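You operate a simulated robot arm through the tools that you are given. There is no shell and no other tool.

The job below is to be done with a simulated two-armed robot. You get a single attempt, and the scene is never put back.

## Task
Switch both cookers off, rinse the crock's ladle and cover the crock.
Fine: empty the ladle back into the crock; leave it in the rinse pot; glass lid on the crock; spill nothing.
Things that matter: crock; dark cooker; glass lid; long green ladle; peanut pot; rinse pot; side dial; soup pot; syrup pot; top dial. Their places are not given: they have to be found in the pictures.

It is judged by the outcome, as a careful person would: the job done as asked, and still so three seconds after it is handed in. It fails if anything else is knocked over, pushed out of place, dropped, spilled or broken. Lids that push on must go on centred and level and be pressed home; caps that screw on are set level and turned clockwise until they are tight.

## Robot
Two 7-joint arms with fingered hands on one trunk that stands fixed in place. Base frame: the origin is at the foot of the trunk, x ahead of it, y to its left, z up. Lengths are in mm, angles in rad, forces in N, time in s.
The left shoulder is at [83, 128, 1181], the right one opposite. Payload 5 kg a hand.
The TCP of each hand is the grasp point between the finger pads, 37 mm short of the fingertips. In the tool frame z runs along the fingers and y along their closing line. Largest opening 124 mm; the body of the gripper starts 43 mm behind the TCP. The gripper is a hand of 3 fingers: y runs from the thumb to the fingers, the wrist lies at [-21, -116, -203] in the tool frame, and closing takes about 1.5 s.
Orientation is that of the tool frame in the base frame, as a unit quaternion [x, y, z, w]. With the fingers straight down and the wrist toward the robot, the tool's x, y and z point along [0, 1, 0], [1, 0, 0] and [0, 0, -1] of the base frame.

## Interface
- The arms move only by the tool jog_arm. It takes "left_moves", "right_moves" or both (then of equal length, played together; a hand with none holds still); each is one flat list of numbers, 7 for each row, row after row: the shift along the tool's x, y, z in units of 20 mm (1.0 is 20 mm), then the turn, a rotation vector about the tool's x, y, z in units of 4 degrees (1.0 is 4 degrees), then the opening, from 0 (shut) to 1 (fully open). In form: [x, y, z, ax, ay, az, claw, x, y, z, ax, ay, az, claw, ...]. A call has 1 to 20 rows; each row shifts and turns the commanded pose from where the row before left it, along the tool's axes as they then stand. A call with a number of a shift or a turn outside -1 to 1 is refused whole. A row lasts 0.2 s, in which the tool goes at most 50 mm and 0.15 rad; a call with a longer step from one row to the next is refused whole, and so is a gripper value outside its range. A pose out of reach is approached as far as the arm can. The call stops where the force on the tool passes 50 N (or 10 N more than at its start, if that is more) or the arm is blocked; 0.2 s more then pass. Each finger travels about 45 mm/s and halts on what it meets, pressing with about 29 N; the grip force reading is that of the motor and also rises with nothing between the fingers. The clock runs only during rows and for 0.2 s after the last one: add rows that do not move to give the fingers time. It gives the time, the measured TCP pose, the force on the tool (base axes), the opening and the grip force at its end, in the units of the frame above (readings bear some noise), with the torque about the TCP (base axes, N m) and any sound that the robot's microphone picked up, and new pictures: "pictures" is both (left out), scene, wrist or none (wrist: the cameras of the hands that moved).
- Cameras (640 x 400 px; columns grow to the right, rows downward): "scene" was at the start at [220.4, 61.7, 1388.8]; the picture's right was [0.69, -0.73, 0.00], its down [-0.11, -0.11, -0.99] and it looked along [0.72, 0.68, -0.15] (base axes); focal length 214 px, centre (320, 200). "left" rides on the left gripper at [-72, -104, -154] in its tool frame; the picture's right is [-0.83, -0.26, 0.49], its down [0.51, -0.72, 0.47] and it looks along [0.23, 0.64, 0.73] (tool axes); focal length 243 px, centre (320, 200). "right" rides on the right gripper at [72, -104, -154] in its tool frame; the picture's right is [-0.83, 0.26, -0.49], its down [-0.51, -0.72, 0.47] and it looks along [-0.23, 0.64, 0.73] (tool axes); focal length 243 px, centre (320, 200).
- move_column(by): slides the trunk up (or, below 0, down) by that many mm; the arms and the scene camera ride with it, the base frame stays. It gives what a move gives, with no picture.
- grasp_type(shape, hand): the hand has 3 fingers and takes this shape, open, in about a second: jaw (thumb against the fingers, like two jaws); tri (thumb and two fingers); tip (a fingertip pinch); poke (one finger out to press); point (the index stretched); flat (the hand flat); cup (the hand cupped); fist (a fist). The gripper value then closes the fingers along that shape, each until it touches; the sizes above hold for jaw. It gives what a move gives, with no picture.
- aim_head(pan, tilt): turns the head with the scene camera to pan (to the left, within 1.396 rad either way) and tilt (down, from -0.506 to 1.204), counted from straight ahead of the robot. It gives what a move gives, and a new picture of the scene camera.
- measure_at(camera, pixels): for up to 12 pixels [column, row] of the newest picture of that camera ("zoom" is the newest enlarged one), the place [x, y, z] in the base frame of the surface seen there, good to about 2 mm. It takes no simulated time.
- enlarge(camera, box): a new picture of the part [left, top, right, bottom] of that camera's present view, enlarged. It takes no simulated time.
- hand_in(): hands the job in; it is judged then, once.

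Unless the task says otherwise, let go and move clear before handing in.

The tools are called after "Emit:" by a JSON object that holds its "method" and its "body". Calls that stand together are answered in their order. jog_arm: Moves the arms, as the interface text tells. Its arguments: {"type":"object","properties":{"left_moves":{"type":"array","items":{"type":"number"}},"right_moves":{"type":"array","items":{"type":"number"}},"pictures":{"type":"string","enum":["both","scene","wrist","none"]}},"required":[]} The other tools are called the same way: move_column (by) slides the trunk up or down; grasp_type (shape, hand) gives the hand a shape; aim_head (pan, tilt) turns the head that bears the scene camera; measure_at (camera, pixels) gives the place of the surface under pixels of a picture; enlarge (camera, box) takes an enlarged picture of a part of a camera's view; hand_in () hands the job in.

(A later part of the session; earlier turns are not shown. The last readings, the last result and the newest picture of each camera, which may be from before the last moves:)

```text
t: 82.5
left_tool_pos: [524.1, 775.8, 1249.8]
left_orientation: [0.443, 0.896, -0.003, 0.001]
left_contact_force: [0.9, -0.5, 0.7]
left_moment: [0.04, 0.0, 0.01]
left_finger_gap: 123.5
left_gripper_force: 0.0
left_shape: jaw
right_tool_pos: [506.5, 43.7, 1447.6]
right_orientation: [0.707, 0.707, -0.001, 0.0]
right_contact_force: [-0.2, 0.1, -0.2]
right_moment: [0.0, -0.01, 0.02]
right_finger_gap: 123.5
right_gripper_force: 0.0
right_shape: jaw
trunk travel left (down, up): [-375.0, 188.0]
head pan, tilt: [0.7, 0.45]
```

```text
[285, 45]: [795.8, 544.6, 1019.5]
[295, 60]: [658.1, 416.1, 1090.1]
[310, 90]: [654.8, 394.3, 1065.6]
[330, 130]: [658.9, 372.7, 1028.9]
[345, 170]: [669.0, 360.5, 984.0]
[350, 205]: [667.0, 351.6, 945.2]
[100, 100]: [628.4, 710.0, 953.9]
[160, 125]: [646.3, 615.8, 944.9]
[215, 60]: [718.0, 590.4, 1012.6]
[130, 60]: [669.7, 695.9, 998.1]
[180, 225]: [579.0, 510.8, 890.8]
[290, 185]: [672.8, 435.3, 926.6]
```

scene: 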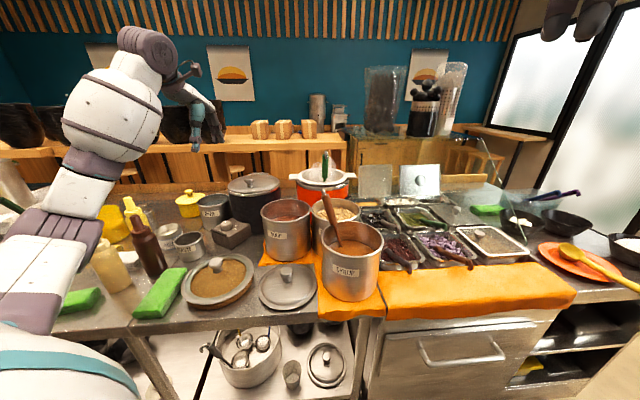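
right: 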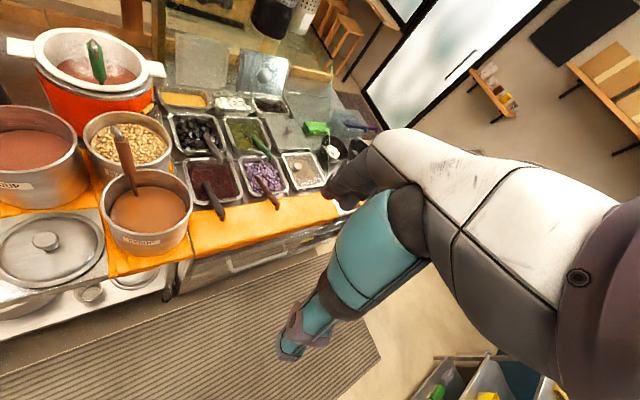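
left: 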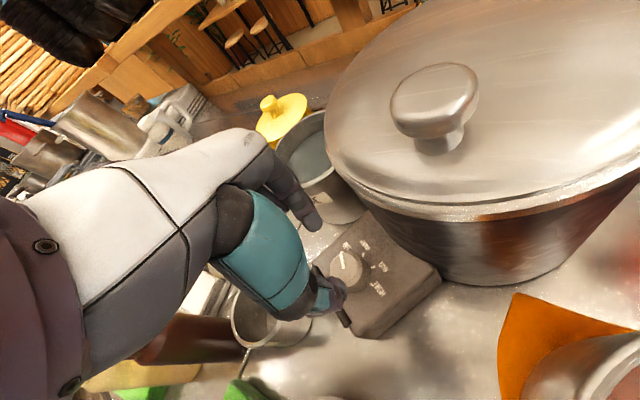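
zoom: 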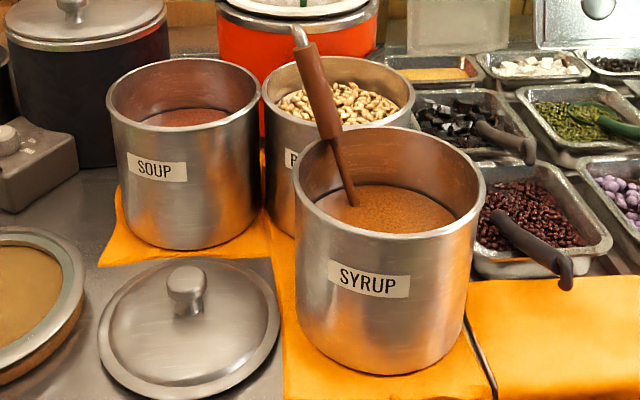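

Emit:
{"method": "measure_at", "body": {"camera": "zoom", "pixels": [[108, 95], [183, 130], [259, 90], [190, 60], [180, 120], [60, 10], [270, 90], [412, 90], [335, 60], [300, 175], [480, 185], [390, 235]]}}

Emit:
{"method": "enlarge", "body": {"camera": "scene", "box": [280, 140, 370, 210]}}

Emit:
{"method": "measure_at", "body": {"camera": "zoom", "pixels": [[315, 95], [325, 75], [320, 130], [320, 160], [320, 200], [317, 235], [328, 100], [308, 130], [335, 130], [320, 252], [300, 175], [205, 215]]}}

```text
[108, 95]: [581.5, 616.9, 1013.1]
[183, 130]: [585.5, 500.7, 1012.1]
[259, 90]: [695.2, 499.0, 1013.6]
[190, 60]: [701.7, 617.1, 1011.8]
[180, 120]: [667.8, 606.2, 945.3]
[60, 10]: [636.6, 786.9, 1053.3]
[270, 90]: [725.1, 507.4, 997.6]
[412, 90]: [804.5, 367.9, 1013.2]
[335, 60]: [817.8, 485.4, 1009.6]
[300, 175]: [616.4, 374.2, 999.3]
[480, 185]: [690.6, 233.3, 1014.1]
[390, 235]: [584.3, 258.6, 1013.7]
```

```text
5.71 times, centred on (325, 175) of scene
```

zoom: 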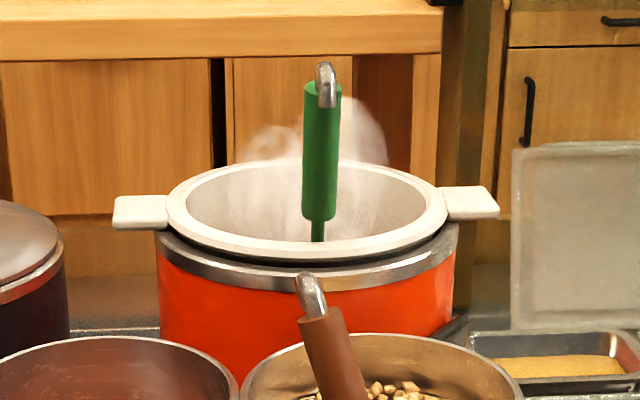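

```text
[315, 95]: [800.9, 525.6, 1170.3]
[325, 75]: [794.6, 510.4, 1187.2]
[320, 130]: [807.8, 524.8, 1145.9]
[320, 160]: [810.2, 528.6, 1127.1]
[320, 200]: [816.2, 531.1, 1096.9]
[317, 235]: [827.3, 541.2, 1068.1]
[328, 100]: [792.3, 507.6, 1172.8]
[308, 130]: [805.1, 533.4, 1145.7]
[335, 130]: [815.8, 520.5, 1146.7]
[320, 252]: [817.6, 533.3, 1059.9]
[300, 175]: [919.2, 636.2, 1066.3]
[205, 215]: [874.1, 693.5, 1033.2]
```

The green sleeve runs from about z 1083 to 1173, axis near (815,531) at z 1146, leaning slightly toward me. I'll raise the trunk 150 mm for arm clearance, then begin yawing the hand for a side grip on the handle.

Emit:
{"method": "move_column", "body": {"by": 150}}

Emit:
{"method": "jog_arm", "body": {"left_moves": [0, 0, 0, 0, 0, 1, 1, 0, 0, 0, 0, 0, 1, 1, 0, 0, 0, 0, 0, 1, 1, 0, 0, 0, 0, 0, 1, 1, 0, 0, 0, 0, 0, 1, 1, 0, 0, 0, 0, 0, 1, 1, 0, 0, 0, 0, 0, 1, 1, 0, 0, 0, 0, 0, 1, 1, 0, 0, 0, 0, 0, 1, 1, 0, 0.5, 0, 0, 0, 0.35, 1, 0, 1, 0, 0, 0, 0, 1, -1, 1, 0, 0, 0, 0, 1, -1, 1, 0, 0, 0, 0, 1, -1, 1, 0, 0, 0, 0, 1, -1, 1, 0, 0, 0, 0, 1, -1, 0, 0, 0, 0, 0, 1]}}

```text
t: 84.3
left_tool_pos: [525.2, 776.6, 1398.3]
left_orientation: [0.444, 0.896, -0.004, 0.0]
left_contact_force: [1.2, 0.3, -0.3]
left_moment: [0.02, -0.01, -0.01]
left_finger_gap: 123.7
left_gripper_force: 0.0
left_shape: jaw
right_tool_pos: [508.6, 44.1, 1595.0]
right_orientation: [0.707, 0.708, -0.001, 0.0]
right_contact_force: [0.3, -0.7, -0.1]
right_moment: [-0.01, 0.04, -0.03]
right_finger_gap: 123.5
right_gripper_force: 0.0
right_shape: jaw
trunk travel left (down, up): [-525.0, 38.0]
head pan, tilt: [0.7, 0.45]
```

```text
t: 87.7
left_tool_pos: [633.0, 676.0, 1401.2]
left_orientation: [0.708, 0.706, -0.002, 0.003]
left_contact_force: [0.4, -0.8, 1.1]
left_moment: [0.03, 0.0, -0.02]
left_finger_gap: 123.9
left_gripper_force: 0.0
left_shape: jaw
right_tool_pos: [507.1, 43.0, 1597.8]
right_orientation: [0.707, 0.707, 0.001, 0.0]
right_contact_force: [-0.2, -1.0, -0.5]
right_moment: [0.02, -0.02, 0.0]
right_finger_gap: 123.4
right_gripper_force: 0.0
right_shape: jaw
trunk travel left (down, up): [-525.0, 38.0]
head pan, tilt: [0.7, 0.45]
```

scene: 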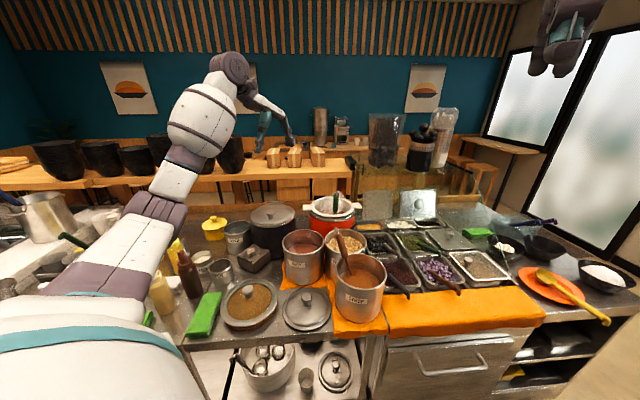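
left: 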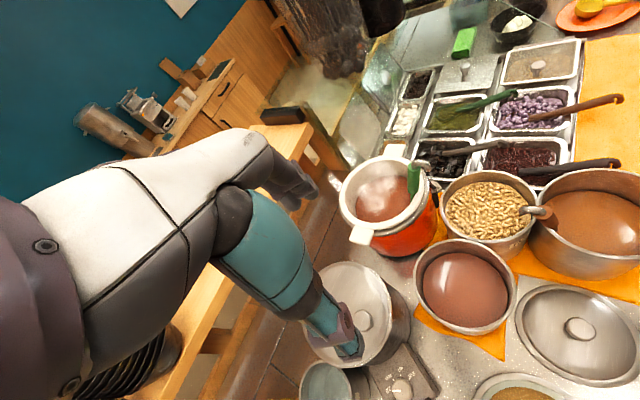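

Emit:
{"method": "jog_arm", "body": {"left_moves": [0, 0, 0, 0, 0, 1, 1, 0, 0, 0, 0, 0, 1, 1, 0, 0, 0, 0, 0, 1, 1, 0, 0, 0, 0, 0, 1, 1, 0, 0, 0, 0, 0, 1, 1, 0, 0, 0, 0, 0, 1, 1, 0, 0, 0, 0, 0, 1, 1, 0, 0, 0, 0, 0, 1, 1, 0, 0, 0, 0, 0, 1, 1, 0, 0, 0, 0, 0, 1, 1, 0, 0, 0, 0, 0, 1, 1, 0, 0, 0, 0, 0, 1, 1, 0, 0, 0, 0, 0, 1, 1, 0, 0, 0, 0, 0, 1, 1, 0, 0, 0, 0, 0, 1, 1, 0, 0, 0, 0, 0, 1, 1, 0, 0, 0, 0, 0, 1, 1, 0, 0, 0, 0, 0, 1, 1, 0, 0, 0, 0, 0, 1, 1, 0, 0, 0, 0, 0, 1, 1], "pictures": "scene"}}

Emit:
{"method": "jog_arm", "body": {"left_moves": [0, 0, 0, 0, 0, 1, 1, 0, 0, 0, 0, 0, 1, 1, 0, 0, 0, 0, 0, 0.5, 1, 0, 0, 0, 0, 1, 0, 1, 0, 0, 0, 0, 1, 0, 1, 0, 0, 0, 0, 1, 0, 1, 0, 0, 0, 0, 1, 0, 1, 0, 0, 0, 0, 1, 0, 1, 0, 0, 0, 0, 1, 0, 1, 0, 0, 0, 0, 1, 0, 1, 0, 0, 0, 0, 1, 0, 1, 0, 0, 0, 0, 1, 0, 1, 0, 0, 0, 0, 1, 0, 1, 0, 0, 0, 0, 1, 0, 1, 0, 0, 0, 0, 1, 0, 1, 0, 0, 0, 0, 0.5, 0, 1], "pictures": "both"}}

```text
t: 91.9
left_tool_pos: [632.0, 676.2, 1401.7]
left_orientation: [0.996, 0.086, -0.001, 0.004]
left_contact_force: [0.2, -0.2, -0.3]
left_moment: [0.0, 0.04, -0.02]
left_finger_gap: 123.9
left_gripper_force: 0.0
left_shape: jaw
right_tool_pos: [505.6, 43.8, 1598.1]
right_orientation: [0.707, 0.707, 0.0, 0.001]
right_contact_force: [0.5, -0.4, 0.0]
right_moment: [0.06, 0.0, 0.03]
right_finger_gap: 123.6
right_gripper_force: 0.1
right_shape: jaw
trunk travel left (down, up): [-525.0, 38.0]
head pan, tilt: [0.7, 0.45]
```

scene: 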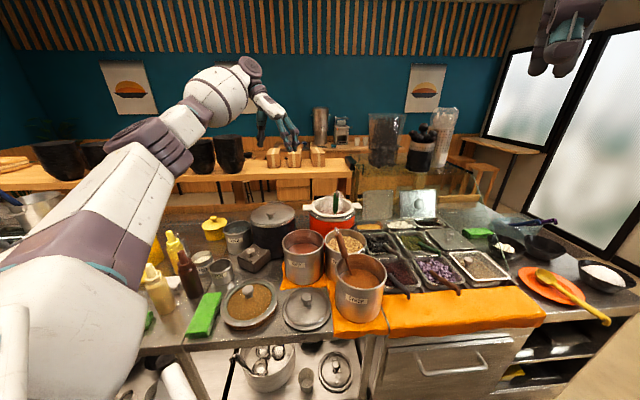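

```text
t: 95.3
left_tool_pos: [633.2, 676.3, 1402.3]
left_orientation: [0.906, 0.001, 0.423, 0.003]
left_contact_force: [0.4, 0.0, 0.6]
left_moment: [-0.02, 0.0, 0.0]
left_finger_gap: 124.1
left_gripper_force: 0.1
left_shape: jaw
right_tool_pos: [506.3, 42.9, 1596.9]
right_orientation: [0.708, 0.707, 0.0, 0.0]
right_contact_force: [0.5, 0.3, 0.5]
right_moment: [0.05, 0.0, -0.03]
right_finger_gap: 123.6
right_gripper_force: 0.1
right_shape: jaw
trunk travel left (down, up): [-525.0, 38.0]
head pan, tilt: [0.7, 0.45]
```

scene: 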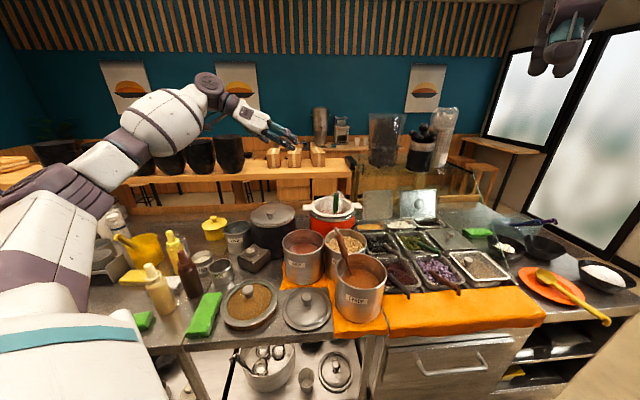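
left: 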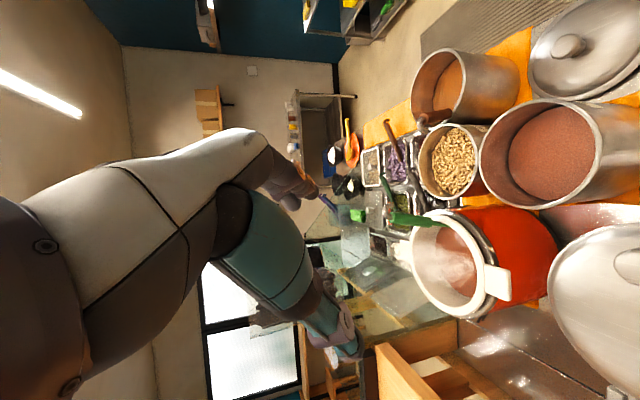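

The hand can hold this orientation. Because the hook leans back toward the palm, I'll flatten the pitch to about 20° and move to a point 90 mm short of the handle's upper sleeve.

Emit:
{"method": "jog_arm", "body": {"left_moves": [0, 0, 0, 0, 1, 0, 1, 0, 0, 0, 0, 1, 0, 1, 0, 0, 0, 0, 1, 0, 1, 0, 0, 0, 0, 1, 0, 1, 0, 0, 0, 0, 1, 0, 1, -0.884, 0.725, 0.833, 0, 0, 0, 1, -0.884, 0.725, 0.833, 0, 0, 0, 1, -0.884, 0.725, 0.833, 0, 0, 0, 1, -0.884, 0.725, 0.833, 0, 0, 0, 1, -0.884, 0.725, 0.833, 0, 0, 0, 1, -0.884, 0.725, 0.833, 0, 0, 0, 1, -0.884, 0.725, 0.833, 0, 0, 0, 1, -0.884, 0.725, 0.833, 0, 0, 0, 1, -0.884, 0.725, 0.833, 0, 0, 0, 1, -0.884, 0.725, 0.833, 0, 0, 0, 1, 0, 0, 0, 0, 0, 0, 1], "pictures": "both"}}

Emit:
{"method": "enlarge", "body": {"camera": "scene", "box": [200, 150, 400, 300]}}

```text
t: 98.7
left_tool_pos: [728.5, 530.0, 1180.0]
left_orientation: [0.819, 0.002, 0.574, 0.003]
left_contact_force: [0.2, 0.0, 0.6]
left_moment: [0.0, -0.01, 0.0]
left_finger_gap: 124.0
left_gripper_force: 0.1
left_shape: jaw
right_tool_pos: [506.1, 43.6, 1597.3]
right_orientation: [0.707, 0.707, 0.0, 0.0]
right_contact_force: [0.1, 0.3, 0.2]
right_moment: [0.01, -0.03, 0.02]
right_finger_gap: 123.5
right_gripper_force: 0.0
right_shape: jaw
trunk travel left (down, up): [-525.0, 38.0]
head pan, tilt: [0.7, 0.45]
```

scene: 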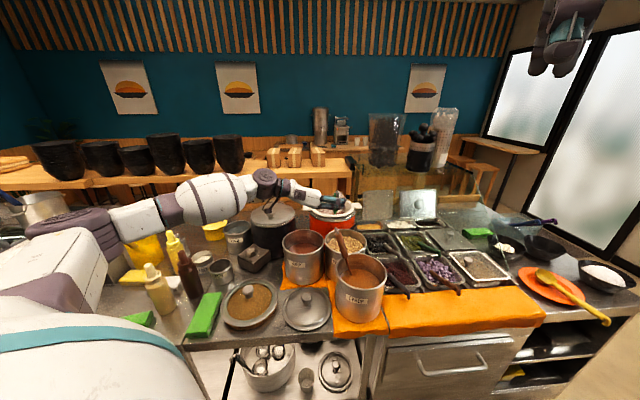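
left: 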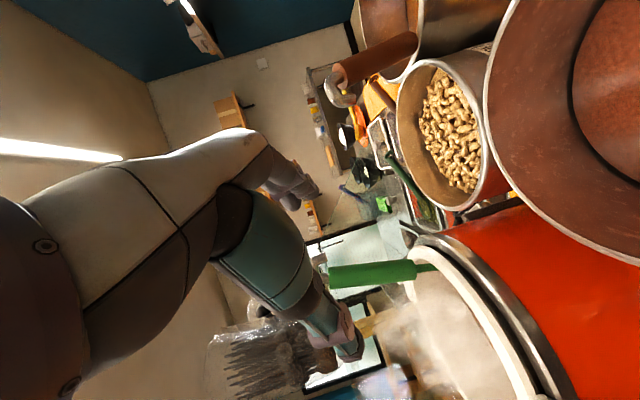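

```text
2.67 times, centred on (300, 225) of scene
```

zoom: 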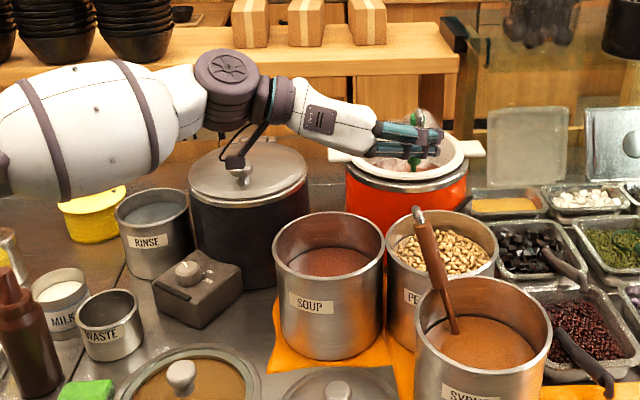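

Emit:
{"method": "measure_at", "body": {"camera": "left", "pixels": [[335, 275], [350, 274], [380, 272], [405, 270], [350, 264], [350, 284], [332, 262]]}}

Emit:
{"method": "enlarge", "body": {"camera": "left", "box": [280, 220, 480, 330]}}

```text
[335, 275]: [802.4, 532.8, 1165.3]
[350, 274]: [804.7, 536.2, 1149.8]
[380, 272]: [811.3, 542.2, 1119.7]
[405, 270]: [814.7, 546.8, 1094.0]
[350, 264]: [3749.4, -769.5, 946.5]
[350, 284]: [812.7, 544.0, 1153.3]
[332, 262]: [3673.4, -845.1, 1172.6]
```

```text
3.20 times, centred on (380, 275) of left
```

zoom: 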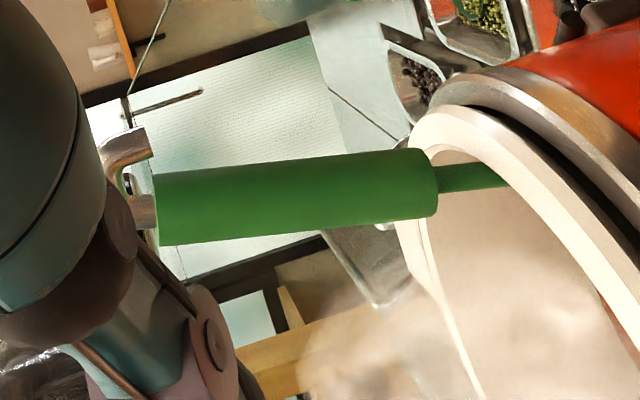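

The handle axis is at about (814,532,1150), right on the approach line. I'll advance 85 mm and close on it.

Emit:
{"method": "jog_arm", "body": {"left_moves": [0, 0, 0.85, 0, 0, 0, 1, 0, 0, 0.85, 0, 0, 0, 1, 0, 0, 0.85, 0, 0, 0, 1, 0, 0, 0.85, 0, 0, 0, 1, 0, 0, 0.85, 0, 0, 0, 1, 0, 0, 0, 0, 0, 0, 1], "pictures": "wrist"}}

Emit:
{"method": "jog_arm", "body": {"left_moves": [0, 0, 0, 0, 0, 0, 0.8, 0, 0, 0, 0, 0, 0, 0.6, 0, 0, 0, 0, 0, 0, 0.4, 0, 0, 0, 0, 0, 0, 0.25, 0, 0, 0, 0, 0, 0, 0.1, 0, 0, 0, 0, 0, 0, 0, 0, 0, 0, 0, 0, 0, 0, 0, 0, 0, 0, 0, 0, 0], "pictures": "both"}}

```text
t: 100.1
left_tool_pos: [807.7, 528.4, 1150.6]
left_orientation: [0.819, 0.001, 0.574, 0.003]
left_contact_force: [0.4, 0.1, 0.1]
left_moment: [0.0, 0.01, 0.0]
left_finger_gap: 124.0
left_gripper_force: 0.0
left_shape: jaw
right_tool_pos: [504.5, 44.9, 1599.0]
right_orientation: [0.707, 0.707, 0.0, 0.001]
right_contact_force: [0.8, -0.3, -0.9]
right_moment: [0.01, 0.0, 0.01]
right_finger_gap: 123.6
right_gripper_force: 0.0
right_shape: jaw
trunk travel left (down, up): [-525.0, 38.0]
head pan, tilt: [0.7, 0.45]
```

left: 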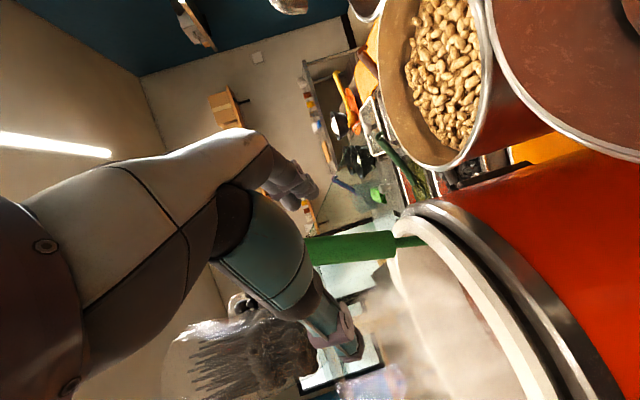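

```text
t: 101.9
left_tool_pos: [809.8, 528.2, 1150.1]
left_orientation: [0.819, 0.002, 0.574, 0.004]
left_contact_force: [1.8, 1.6, -0.8]
left_moment: [0.0, -0.04, -0.03]
left_finger_gap: 3.8
left_gripper_force: 14.5
left_shape: jaw
right_tool_pos: [506.5, 43.7, 1597.0]
right_orientation: [0.707, 0.707, 0.0, 0.0]
right_contact_force: [-0.1, 0.9, -0.2]
right_moment: [-0.01, 0.01, -0.02]
right_finger_gap: 123.8
right_gripper_force: 0.0
right_shape: jaw
trunk travel left (down, up): [-525.0, 38.0]
head pan, tilt: [0.7, 0.45]
```

scene: 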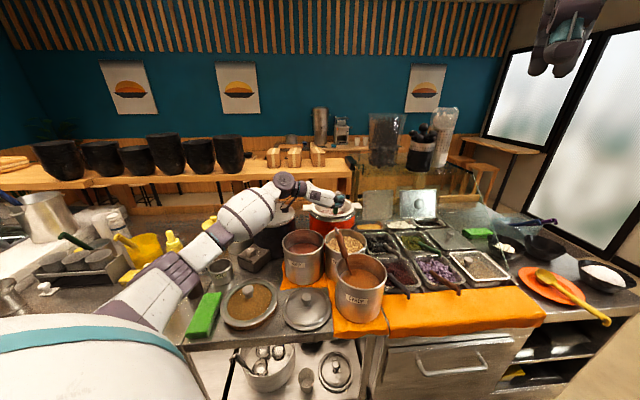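
left: 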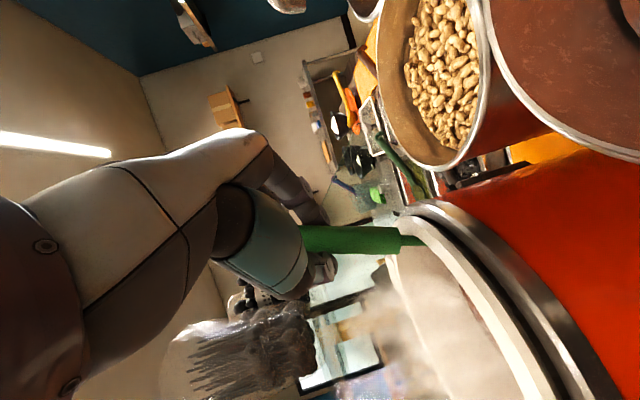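

Emit:
{"method": "enlarge", "body": {"camera": "left", "box": [200, 150, 440, 330]}}

Emit:
{"method": "enlarge", "body": {"camera": "scene", "box": [260, 160, 380, 250]}}

Emit:
{"method": "jog_arm", "body": {"left_moves": [0, 0, 0, 0, 0, 0, 0, 0, 0, 0, 0, 0, 0, 0], "pictures": "none"}}

```text
2.22 times, centred on (320, 240) of left
```

zoom: 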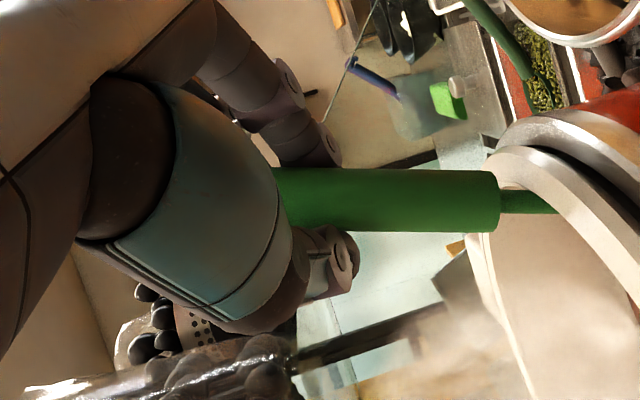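

```text
4.44 times, centred on (320, 205) of scene
```

zoom: 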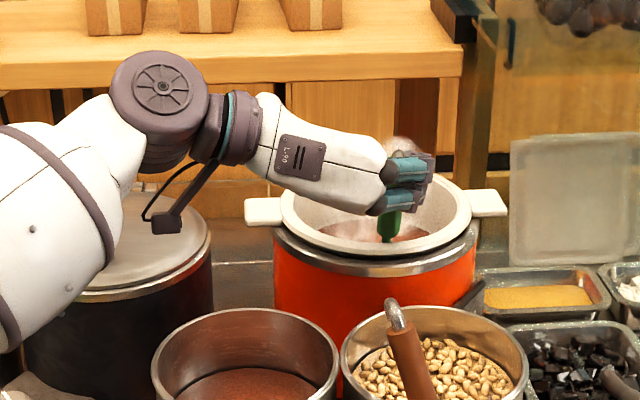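

```text
t: 102.5
left_tool_pos: [808.0, 529.3, 1147.8]
left_orientation: [0.82, 0.002, 0.573, 0.004]
left_contact_force: [0.8, 0.2, -1.3]
left_moment: [0.01, -0.01, 0.01]
left_finger_gap: 7.5
left_gripper_force: 29.6
left_shape: jaw
right_tool_pos: [507.2, 45.6, 1597.1]
right_orientation: [0.707, 0.707, 0.0, -0.001]
right_contact_force: [0.3, 1.0, 0.1]
right_moment: [-0.01, -0.01, -0.03]
right_finger_gap: 123.5
right_gripper_force: 0.1
right_shape: jaw
trunk travel left (down, up): [-525.0, 38.0]
head pan, tilt: [0.7, 0.45]
```

The fingers hold the green handle with 29 N. I'll lift slowly while drifting toward the crock's centre, and check how the ladle follows.

Emit:
{"method": "jog_arm", "body": {"left_moves": [0.5, -0.2, 0.1, 0, 0, 0, 0, 0.7, -0.3, 0.1, 0, 0, 0, 0, 1, -0.4, 0.05, 0, 0, 0, 0, 1, -0.4, 0.05, 0, 0, 0, 0, 1, -0.4, 0.0, 0, 0, 0, 0, 1, -0.3, -0.2, 0, 0, 0, 0], "pictures": "both"}}

Emit:
{"method": "enlarge", "body": {"camera": "scene", "box": [260, 140, 400, 250]}}

```text
t: 103.9
left_tool_pos: [844.6, 570.0, 1248.4]
left_orientation: [0.819, 0.001, 0.573, 0.004]
left_contact_force: [0.5, 0.3, -1.6]
left_moment: [-0.08, 0.06, -0.02]
left_finger_gap: 7.8
left_gripper_force: 29.4
left_shape: jaw
right_tool_pos: [506.9, 43.1, 1598.4]
right_orientation: [0.707, 0.708, 0.001, 0.0]
right_contact_force: [-1.0, 0.1, 0.7]
right_moment: [0.02, 0.0, -0.03]
right_finger_gap: 123.5
right_gripper_force: 0.0
right_shape: jaw
trunk travel left (down, up): [-525.0, 38.0]
head pan, tilt: [0.7, 0.45]
```

scene: 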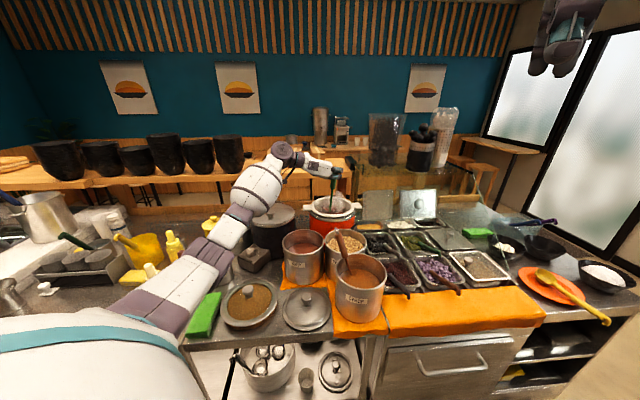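
left: 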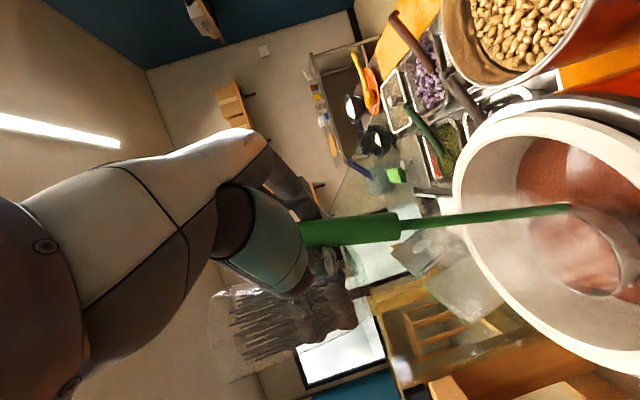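

```text
3.64 times, centred on (330, 195) of scene
```

zoom: 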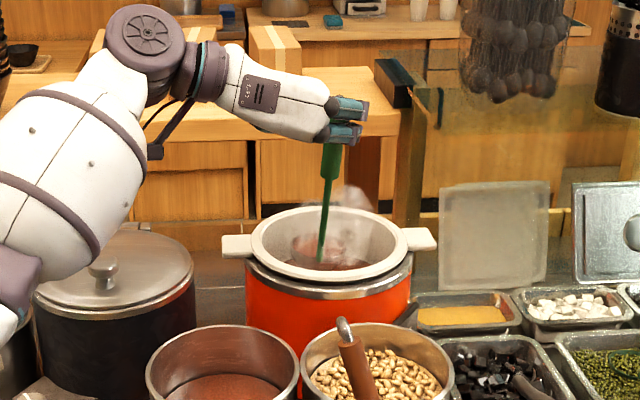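

Emit:
{"method": "measure_at", "body": {"camera": "left", "pixels": [[400, 228], [480, 218], [565, 210], [590, 215], [620, 235], [600, 290], [570, 285], [600, 250], [540, 170], [350, 235]]}}

Emit:
{"method": "enlarge", "body": {"camera": "left", "box": [440, 130, 640, 330]}}

```text
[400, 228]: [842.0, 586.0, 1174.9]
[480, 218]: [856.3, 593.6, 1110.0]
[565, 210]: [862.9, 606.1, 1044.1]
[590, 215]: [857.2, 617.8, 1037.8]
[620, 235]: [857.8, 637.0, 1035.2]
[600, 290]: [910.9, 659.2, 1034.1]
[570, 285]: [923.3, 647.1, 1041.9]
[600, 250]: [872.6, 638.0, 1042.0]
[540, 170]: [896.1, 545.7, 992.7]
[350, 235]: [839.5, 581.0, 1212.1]
```

```text
2.00 times, centred on (540, 230) of left
```

zoom: 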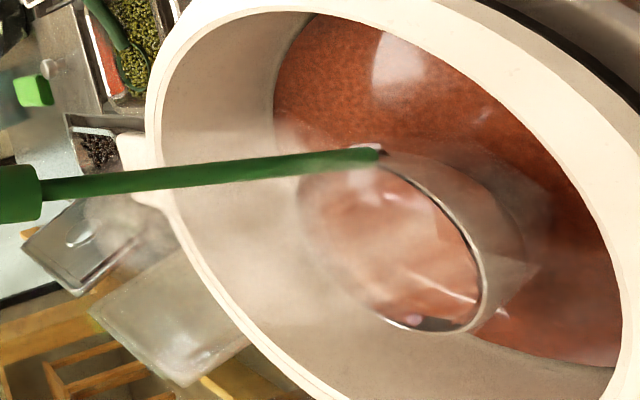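

The bowl is full and level, with its rim at z about 1040 and its centre near (888,636). I'll lift another 145 mm slowly and centre it over the crock.

Emit:
{"method": "jog_arm", "body": {"left_moves": [0.4, 0.1, -0.17, 0, 0, 0, 0, 0.557, 0.158, -0.238, 0, 0, 0, 0, 0.557, 0.158, -0.238, 0, 0, 0, 0, 0.557, 0.158, -0.238, 0, 0, 0, 0, 0.557, 0.158, -0.238, 0, 0, 0, 0, 0.557, 0.158, -0.238, 0, 0, 0, 0, 0.557, 0.158, -0.238, 0, 0, 0, 0, 0.557, 0.158, -0.238, 0, 0, 0, 0, 0.557, 0.158, -0.238, 0, 0, 0, 0, 0.557, 0.158, -0.238, 0, 0, 0, 0, 0.557, 0.158, -0.238, 0, 0, 0, 0, 0.557, 0.158, -0.238, 0, 0, 0, 0, 0, 0, 0, 0, 0, 0, 0], "pictures": "both"}}

Emit:
{"method": "enlarge", "body": {"camera": "scene", "box": [260, 100, 400, 240]}}

Emit:
{"method": "measure_at", "body": {"camera": "zoom", "pixels": [[290, 250], [330, 250], [310, 230], [310, 270], [320, 200], [320, 180], [200, 290]]}}

```text
t: 106.7
left_tool_pos: [838.3, 532.4, 1388.8]
left_orientation: [0.82, 0.002, 0.573, 0.003]
left_contact_force: [0.1, 0.2, -2.1]
left_moment: [-0.05, 0.06, -0.02]
left_finger_gap: 7.7
left_gripper_force: 28.8
left_shape: jaw
right_tool_pos: [507.9, 43.7, 1596.7]
right_orientation: [0.707, 0.707, 0.0, 0.0]
right_contact_force: [0.5, 1.0, -0.6]
right_moment: [-0.03, -0.02, 0.04]
right_finger_gap: 123.7
right_gripper_force: 0.1
right_shape: jaw
trunk travel left (down, up): [-525.0, 38.0]
head pan, tilt: [0.7, 0.45]
```

scene: 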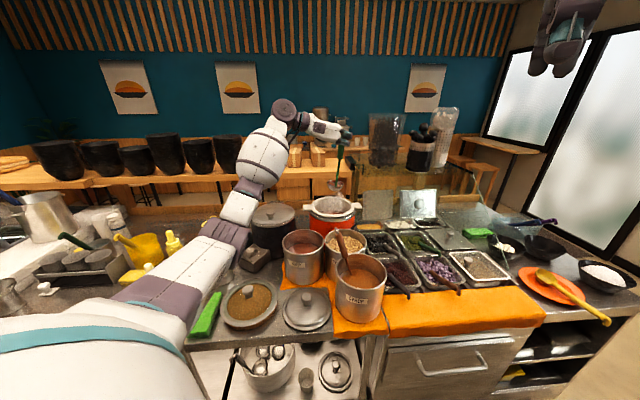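
left: 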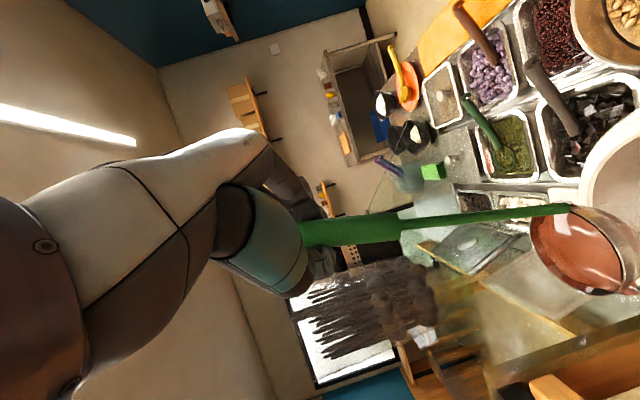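

```text
2.86 times, centred on (330, 170) of scene
```

zoom: 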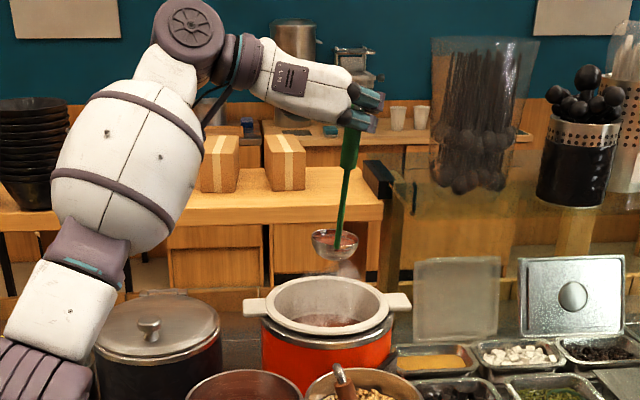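

```text
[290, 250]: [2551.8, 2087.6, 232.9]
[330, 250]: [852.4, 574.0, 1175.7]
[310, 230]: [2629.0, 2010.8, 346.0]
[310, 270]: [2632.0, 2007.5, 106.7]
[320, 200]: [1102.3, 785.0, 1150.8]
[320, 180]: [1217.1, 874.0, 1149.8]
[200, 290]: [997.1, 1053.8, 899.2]
```

The full bowl hangs above the crock's mouth, at zoom (335,242). I'll tip it by rotating about the x axis with the bowl held over the crock, the first 48° now.

Emit:
{"method": "jog_arm", "body": {"left_moves": [-0.216, 0.744, 0.079, 0.342, 0, 0.94, 0, -0.216, 0.744, 0.079, 0.342, 0, 0.94, 0, -0.216, 0.744, 0.079, 0.342, 0, 0.94, 0, -0.216, 0.744, 0.079, 0.342, 0, 0.94, 0, -0.216, 0.744, 0.079, 0.342, 0, 0.94, 0, -0.216, 0.744, 0.079, 0.342, 0, 0.94, 0, -0.216, 0.744, 0.079, 0.342, 0, 0.94, 0, -0.216, 0.744, 0.079, 0.342, 0, 0.94, 0, -0.216, 0.744, 0.079, 0.342, 0, 0.94, 0, -0.216, 0.744, 0.079, 0.342, 0, 0.94, 0, -0.216, 0.744, 0.079, 0.342, 0, 0.94, 0, -0.216, 0.744, 0.079, 0.342, 0, 0.94, 0], "pictures": "both"}}

Emit:
{"method": "enlarge", "body": {"camera": "scene", "box": [260, 100, 400, 240]}}

```text
t: 109.3
left_tool_pos: [839.3, 392.6, 1274.0]
left_orientation: [0.749, -0.233, 0.525, -0.331]
left_contact_force: [-0.9, -0.3, -1.6]
left_moment: [-0.12, -0.01, 0.0]
left_finger_gap: 7.4
left_gripper_force: 28.7
left_shape: jaw
right_tool_pos: [507.1, 43.9, 1596.3]
right_orientation: [0.708, 0.706, 0.0, -0.001]
right_contact_force: [0.4, -0.8, -0.1]
right_moment: [0.0, 0.03, 0.0]
right_finger_gap: 123.6
right_gripper_force: 0.1
right_shape: jaw
trunk travel left (down, up): [-525.0, 38.0]
head pan, tilt: [0.7, 0.45]
```

scene: 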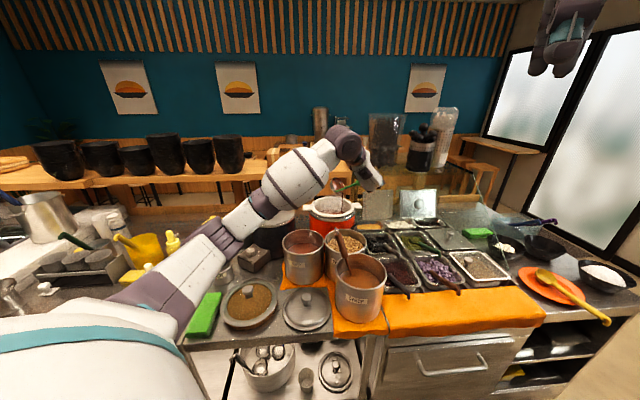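
left: 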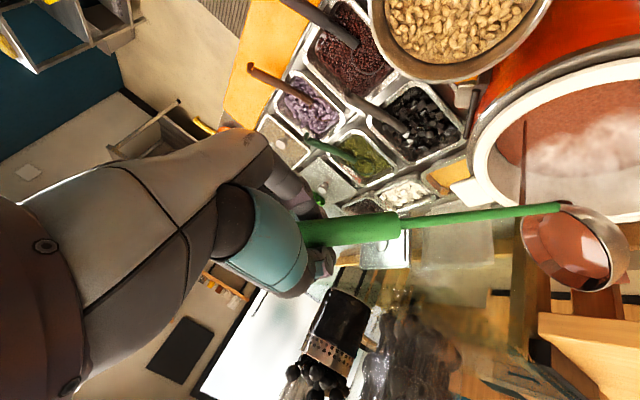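

```text
2.86 times, centred on (330, 170) of scene
```

zoom: 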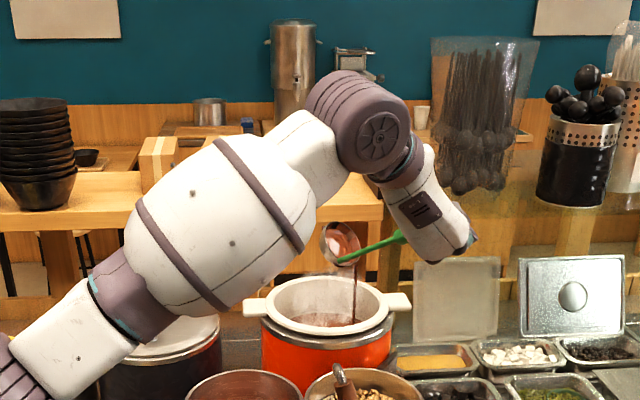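

Soup is pouring inside the crock (stream at zoom (357,295)). I'll carry on tipping.

Emit:
{"method": "jog_arm", "body": {"left_moves": [-0.216, 0.744, 0.079, 0.342, 0, 0.94, 0, -0.216, 0.744, 0.079, 0.342, 0, 0.94, 0, -0.216, 0.744, 0.079, 0.342, 0, 0.94, 0, -0.216, 0.744, 0.079, 0.342, 0, 0.94, 0, -0.216, 0.744, 0.079, 0.342, 0, 0.94, 0, -0.216, 0.744, 0.079, 0.342, 0, 0.94, 0, -0.216, 0.744, 0.079, 0.342, 0, 0.94, 0, -0.216, 0.744, 0.079, 0.342, 0, 0.94, 0, -0.216, 0.744, 0.079, 0.342, 0, 0.94, 0, -0.216, 0.744, 0.079, 0.342, 0, 0.94, 0], "pictures": "both"}}

Emit:
{"method": "enlarge", "body": {"camera": "scene", "box": [260, 100, 400, 240]}}

Emit:
{"method": "enlarge", "body": {"camera": "left", "box": [440, 130, 640, 330]}}

```text
t: 111.5
left_tool_pos: [839.5, 370.9, 1122.7]
left_orientation: [0.591, -0.399, 0.415, -0.566]
left_contact_force: [0.0, -0.4, 0.3]
left_moment: [-0.11, 0.03, -0.01]
left_finger_gap: 7.8
left_gripper_force: 28.8
left_shape: jaw
right_tool_pos: [506.4, 43.9, 1597.2]
right_orientation: [0.707, 0.707, 0.0, 0.0]
right_contact_force: [-0.3, 0.7, 0.7]
right_moment: [0.05, 0.02, -0.02]
right_finger_gap: 123.3
right_gripper_force: 0.1
right_shape: jaw
trunk travel left (down, up): [-525.0, 38.0]
head pan, tilt: [0.7, 0.45]
```

scene: 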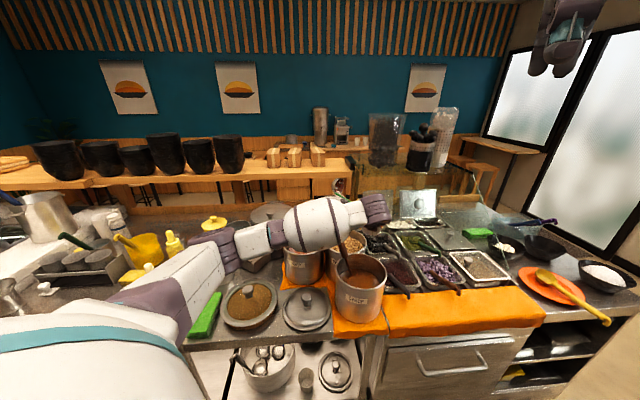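
left: 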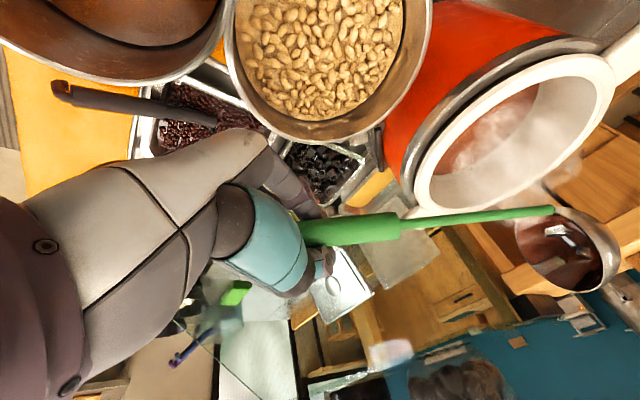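

```text
2.86 times, centred on (330, 170) of scene
```

zoom: 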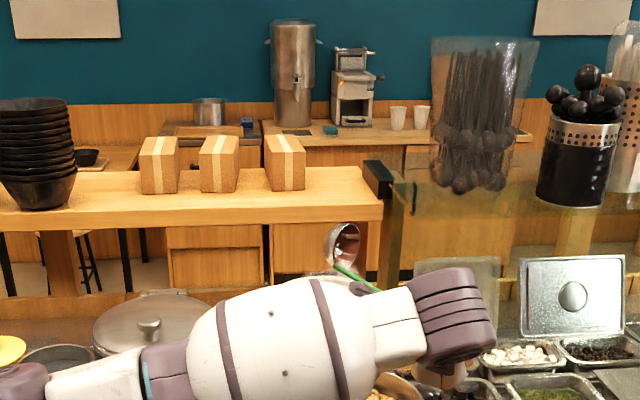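

```text
2.00 times, centred on (540, 230) of left
```

zoom: 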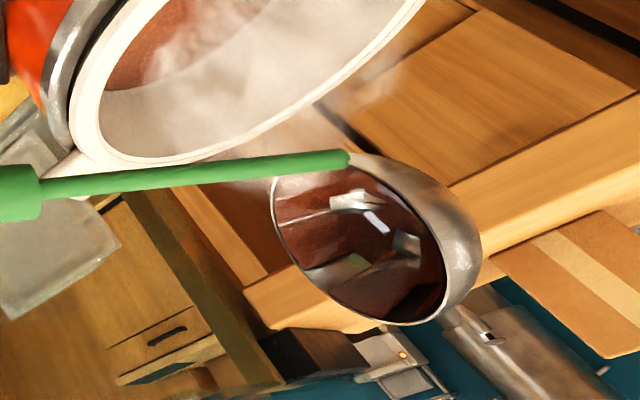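

Emit:
{"method": "measure_at", "body": {"camera": "scene", "pixels": [[310, 225], [345, 225], [260, 245], [220, 245], [375, 210], [345, 265], [340, 245], [300, 255]]}}

Emit:
{"method": "measure_at", "body": {"camera": "zoom", "pixels": [[345, 155], [280, 185], [400, 190], [440, 280], [400, 320], [330, 280], [375, 220], [460, 240]]}}

```text
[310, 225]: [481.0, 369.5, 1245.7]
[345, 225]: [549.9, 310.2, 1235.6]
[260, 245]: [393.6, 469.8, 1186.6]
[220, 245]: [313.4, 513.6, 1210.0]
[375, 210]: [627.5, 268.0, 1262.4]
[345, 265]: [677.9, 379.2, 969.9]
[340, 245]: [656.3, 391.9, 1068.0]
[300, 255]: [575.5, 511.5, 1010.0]
```

```text
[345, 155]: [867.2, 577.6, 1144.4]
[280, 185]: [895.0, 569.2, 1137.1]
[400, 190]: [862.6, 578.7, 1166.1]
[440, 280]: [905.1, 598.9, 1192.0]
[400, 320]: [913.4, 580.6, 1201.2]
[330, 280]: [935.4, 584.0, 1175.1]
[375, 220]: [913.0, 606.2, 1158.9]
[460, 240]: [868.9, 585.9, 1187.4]
```

The forearm is well clear (z about 1200) and the bowl looks emptied. I'll tip 12° more and hold for a second to let it drip into the crock.

Emit:
{"method": "jog_arm", "body": {"left_moves": [-0.216, 0.744, 0.079, 0.342, 0, 0.94, 0, -0.216, 0.744, 0.079, 0.342, 0, 0.94, 0, -0.216, 0.744, 0.079, 0.342, 0, 0.94, 0, 0, 0, 0, 0, 0, 0, 0, 0, 0, 0, 0, 0, 0, 0, 0, 0, 0, 0, 0, 0, 0, 0, 0, 0, 0, 0, 0, 0, 0, 0, 0, 0, 0, 0, 0, 0, 0, 0, 0, 0, 0, 0, 0, 0, 0, 0, 0, 0, 0], "pictures": "wrist"}}

Emit:
{"method": "enlarge", "body": {"camera": "left", "box": [440, 130, 640, 330]}}

```text
t: 113.7
left_tool_pos: [841.0, 386.8, 1078.9]
left_orientation: [-0.528, 0.439, -0.37, 0.626]
left_contact_force: [0.0, 0.4, -0.9]
left_moment: [-0.08, 0.05, -0.01]
left_finger_gap: 7.4
left_gripper_force: 29.4
left_shape: jaw
right_tool_pos: [507.6, 45.2, 1597.8]
right_orientation: [0.708, 0.707, 0.0, 0.0]
right_contact_force: [-0.1, -0.2, -0.9]
right_moment: [0.01, 0.02, -0.02]
right_finger_gap: 123.6
right_gripper_force: 0.0
right_shape: jaw
trunk travel left (down, up): [-525.0, 38.0]
head pan, tilt: [0.7, 0.45]
```

left: 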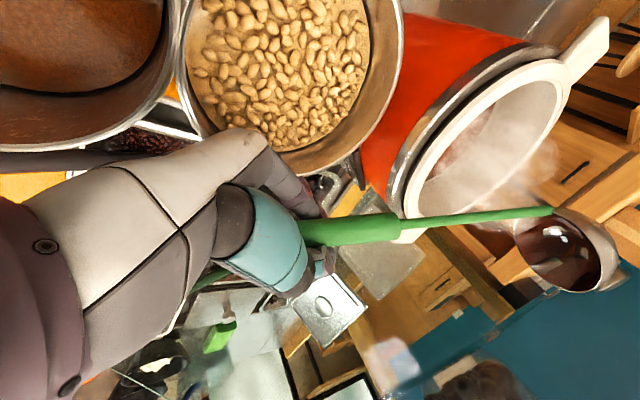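

```text
2.00 times, centred on (540, 230) of left
```

zoom: 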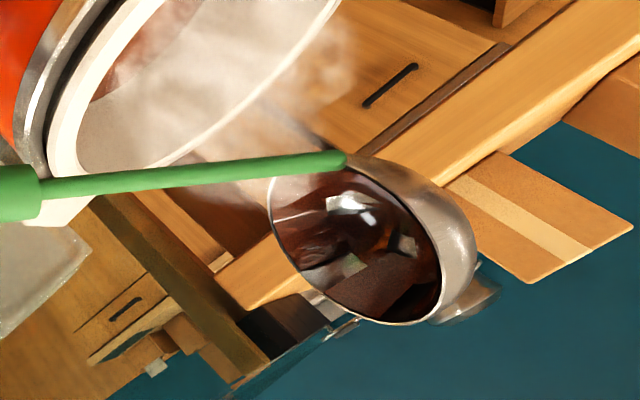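

The bowl holds only a brown film now. I'll reverse the motion to bring the ladle upright again over the crock.

Emit:
{"method": "jog_arm", "body": {"left_moves": [0.216, -0.744, -0.079, -0.342, 0, -0.94, 0, 0.216, -0.744, -0.079, -0.342, 0, -0.94, 0, 0.216, -0.744, -0.079, -0.342, 0, -0.94, 0, 0.216, -0.744, -0.079, -0.342, 0, -0.94, 0, 0.216, -0.744, -0.079, -0.342, 0, -0.94, 0, 0.216, -0.744, -0.079, -0.342, 0, -0.94, 0, 0.216, -0.744, -0.079, -0.342, 0, -0.94, 0, 0.216, -0.744, -0.079, -0.342, 0, -0.94, 0, 0.216, -0.744, -0.079, -0.342, 0, -0.94, 0, 0.216, -0.744, -0.079, -0.342, 0, -0.94, 0, 0.216, -0.744, -0.079, -0.342, 0, -0.94, 0, 0.216, -0.744, -0.079, -0.342, 0, -0.94, 0, 0.216, -0.744, -0.079, -0.342, 0, -0.94, 0, 0.216, -0.744, -0.079, -0.342, 0, -0.94, 0, 0.216, -0.744, -0.079, -0.342, 0, -0.94, 0, 0.216, -0.744, -0.079, -0.342, 0, -0.94, 0, 0.216, -0.744, -0.079, -0.342, 0, -0.94, 0, 0.216, -0.744, -0.079, -0.342, 0, -0.94, 0, 0.216, -0.744, -0.079, -0.342, 0, -0.94, 0, 0.216, -0.744, -0.079, -0.342, 0, -0.94, 0], "pictures": "none"}}

Emit:
{"method": "jog_arm", "body": {"left_moves": [0.216, -0.744, -0.079, -0.342, 0, -0.94, 0, 0.216, -0.744, -0.079, -0.342, 0, -0.94, 0, 0.216, -0.744, -0.079, -0.342, 0, -0.94, 0, 0.216, -0.744, -0.079, -0.342, 0, -0.94, 0, 0.216, -0.744, -0.079, -0.342, 0, -0.94, 0, 0, 0, 0, 0, 0, 0, 0], "pictures": "both"}}

Emit:
{"method": "enlarge", "body": {"camera": "left", "box": [440, 130, 640, 330]}}

Emit:
{"method": "enlarge", "body": {"camera": "scene", "box": [220, 100, 420, 300]}}

```text
t: 117.9
left_tool_pos: [839.4, 445.4, 1361.0]
left_orientation: [0.807, -0.099, 0.565, -0.138]
left_contact_force: [-0.5, 0.8, -0.5]
left_moment: [-0.05, 0.05, -0.02]
left_finger_gap: 7.3
left_gripper_force: 29.0
left_shape: jaw
right_tool_pos: [506.8, 43.4, 1598.0]
right_orientation: [0.707, 0.707, 0.0, -0.001]
right_contact_force: [0.8, -0.1, 0.3]
right_moment: [0.0, -0.02, 0.01]
right_finger_gap: 123.7
right_gripper_force: 0.0
right_shape: jaw
trunk travel left (down, up): [-525.0, 38.0]
head pan, tilt: [0.7, 0.45]
```

```text
t: 119.3
left_tool_pos: [837.8, 513.0, 1397.6]
left_orientation: [0.819, 0.001, 0.573, 0.004]
left_contact_force: [0.0, 0.0, -0.8]
left_moment: [-0.01, 0.03, 0.03]
left_finger_gap: 7.7
left_gripper_force: 29.3
left_shape: jaw
right_tool_pos: [507.5, 43.1, 1597.5]
right_orientation: [0.707, 0.707, -0.001, 0.001]
right_contact_force: [0.6, 0.4, 0.0]
right_moment: [-0.02, -0.01, 0.03]
right_finger_gap: 123.6
right_gripper_force: 0.1
right_shape: jaw
trunk travel left (down, up): [-525.0, 38.0]
head pan, tilt: [0.7, 0.45]
```

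scene: 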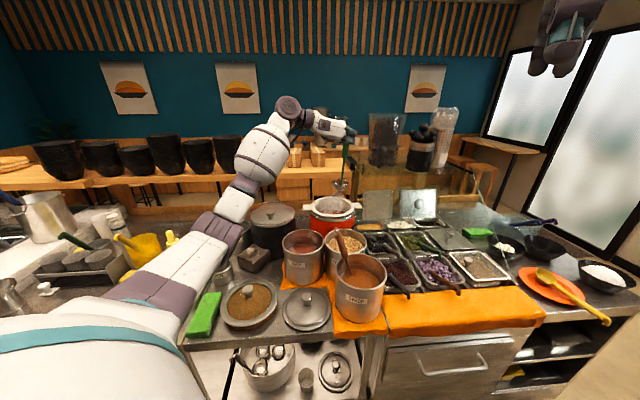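
left: 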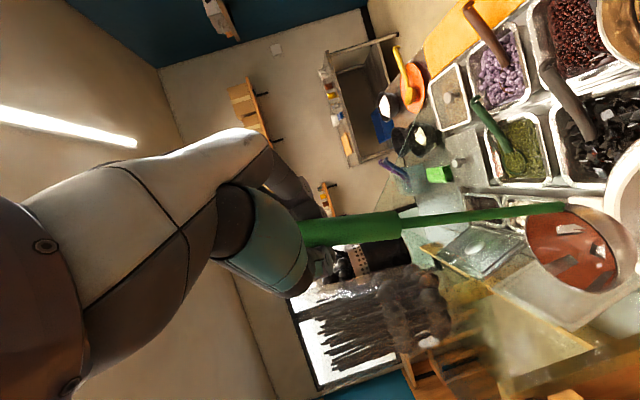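

```text
2.00 times, centred on (540, 230) of left
```

zoom: 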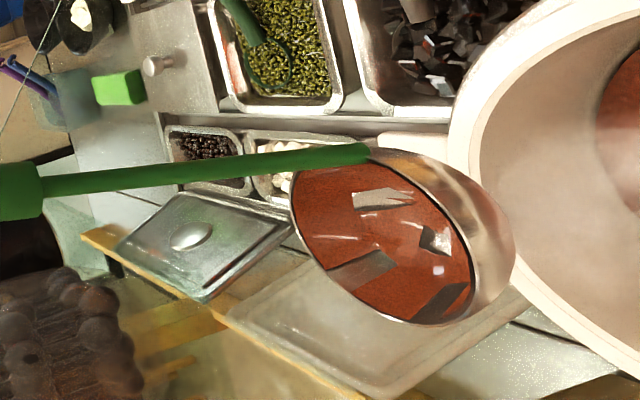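

```text
2.00 times, centred on (320, 200) of scene
```

zoom: 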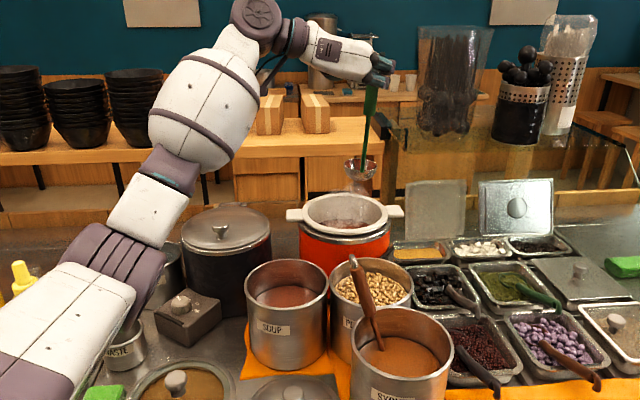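

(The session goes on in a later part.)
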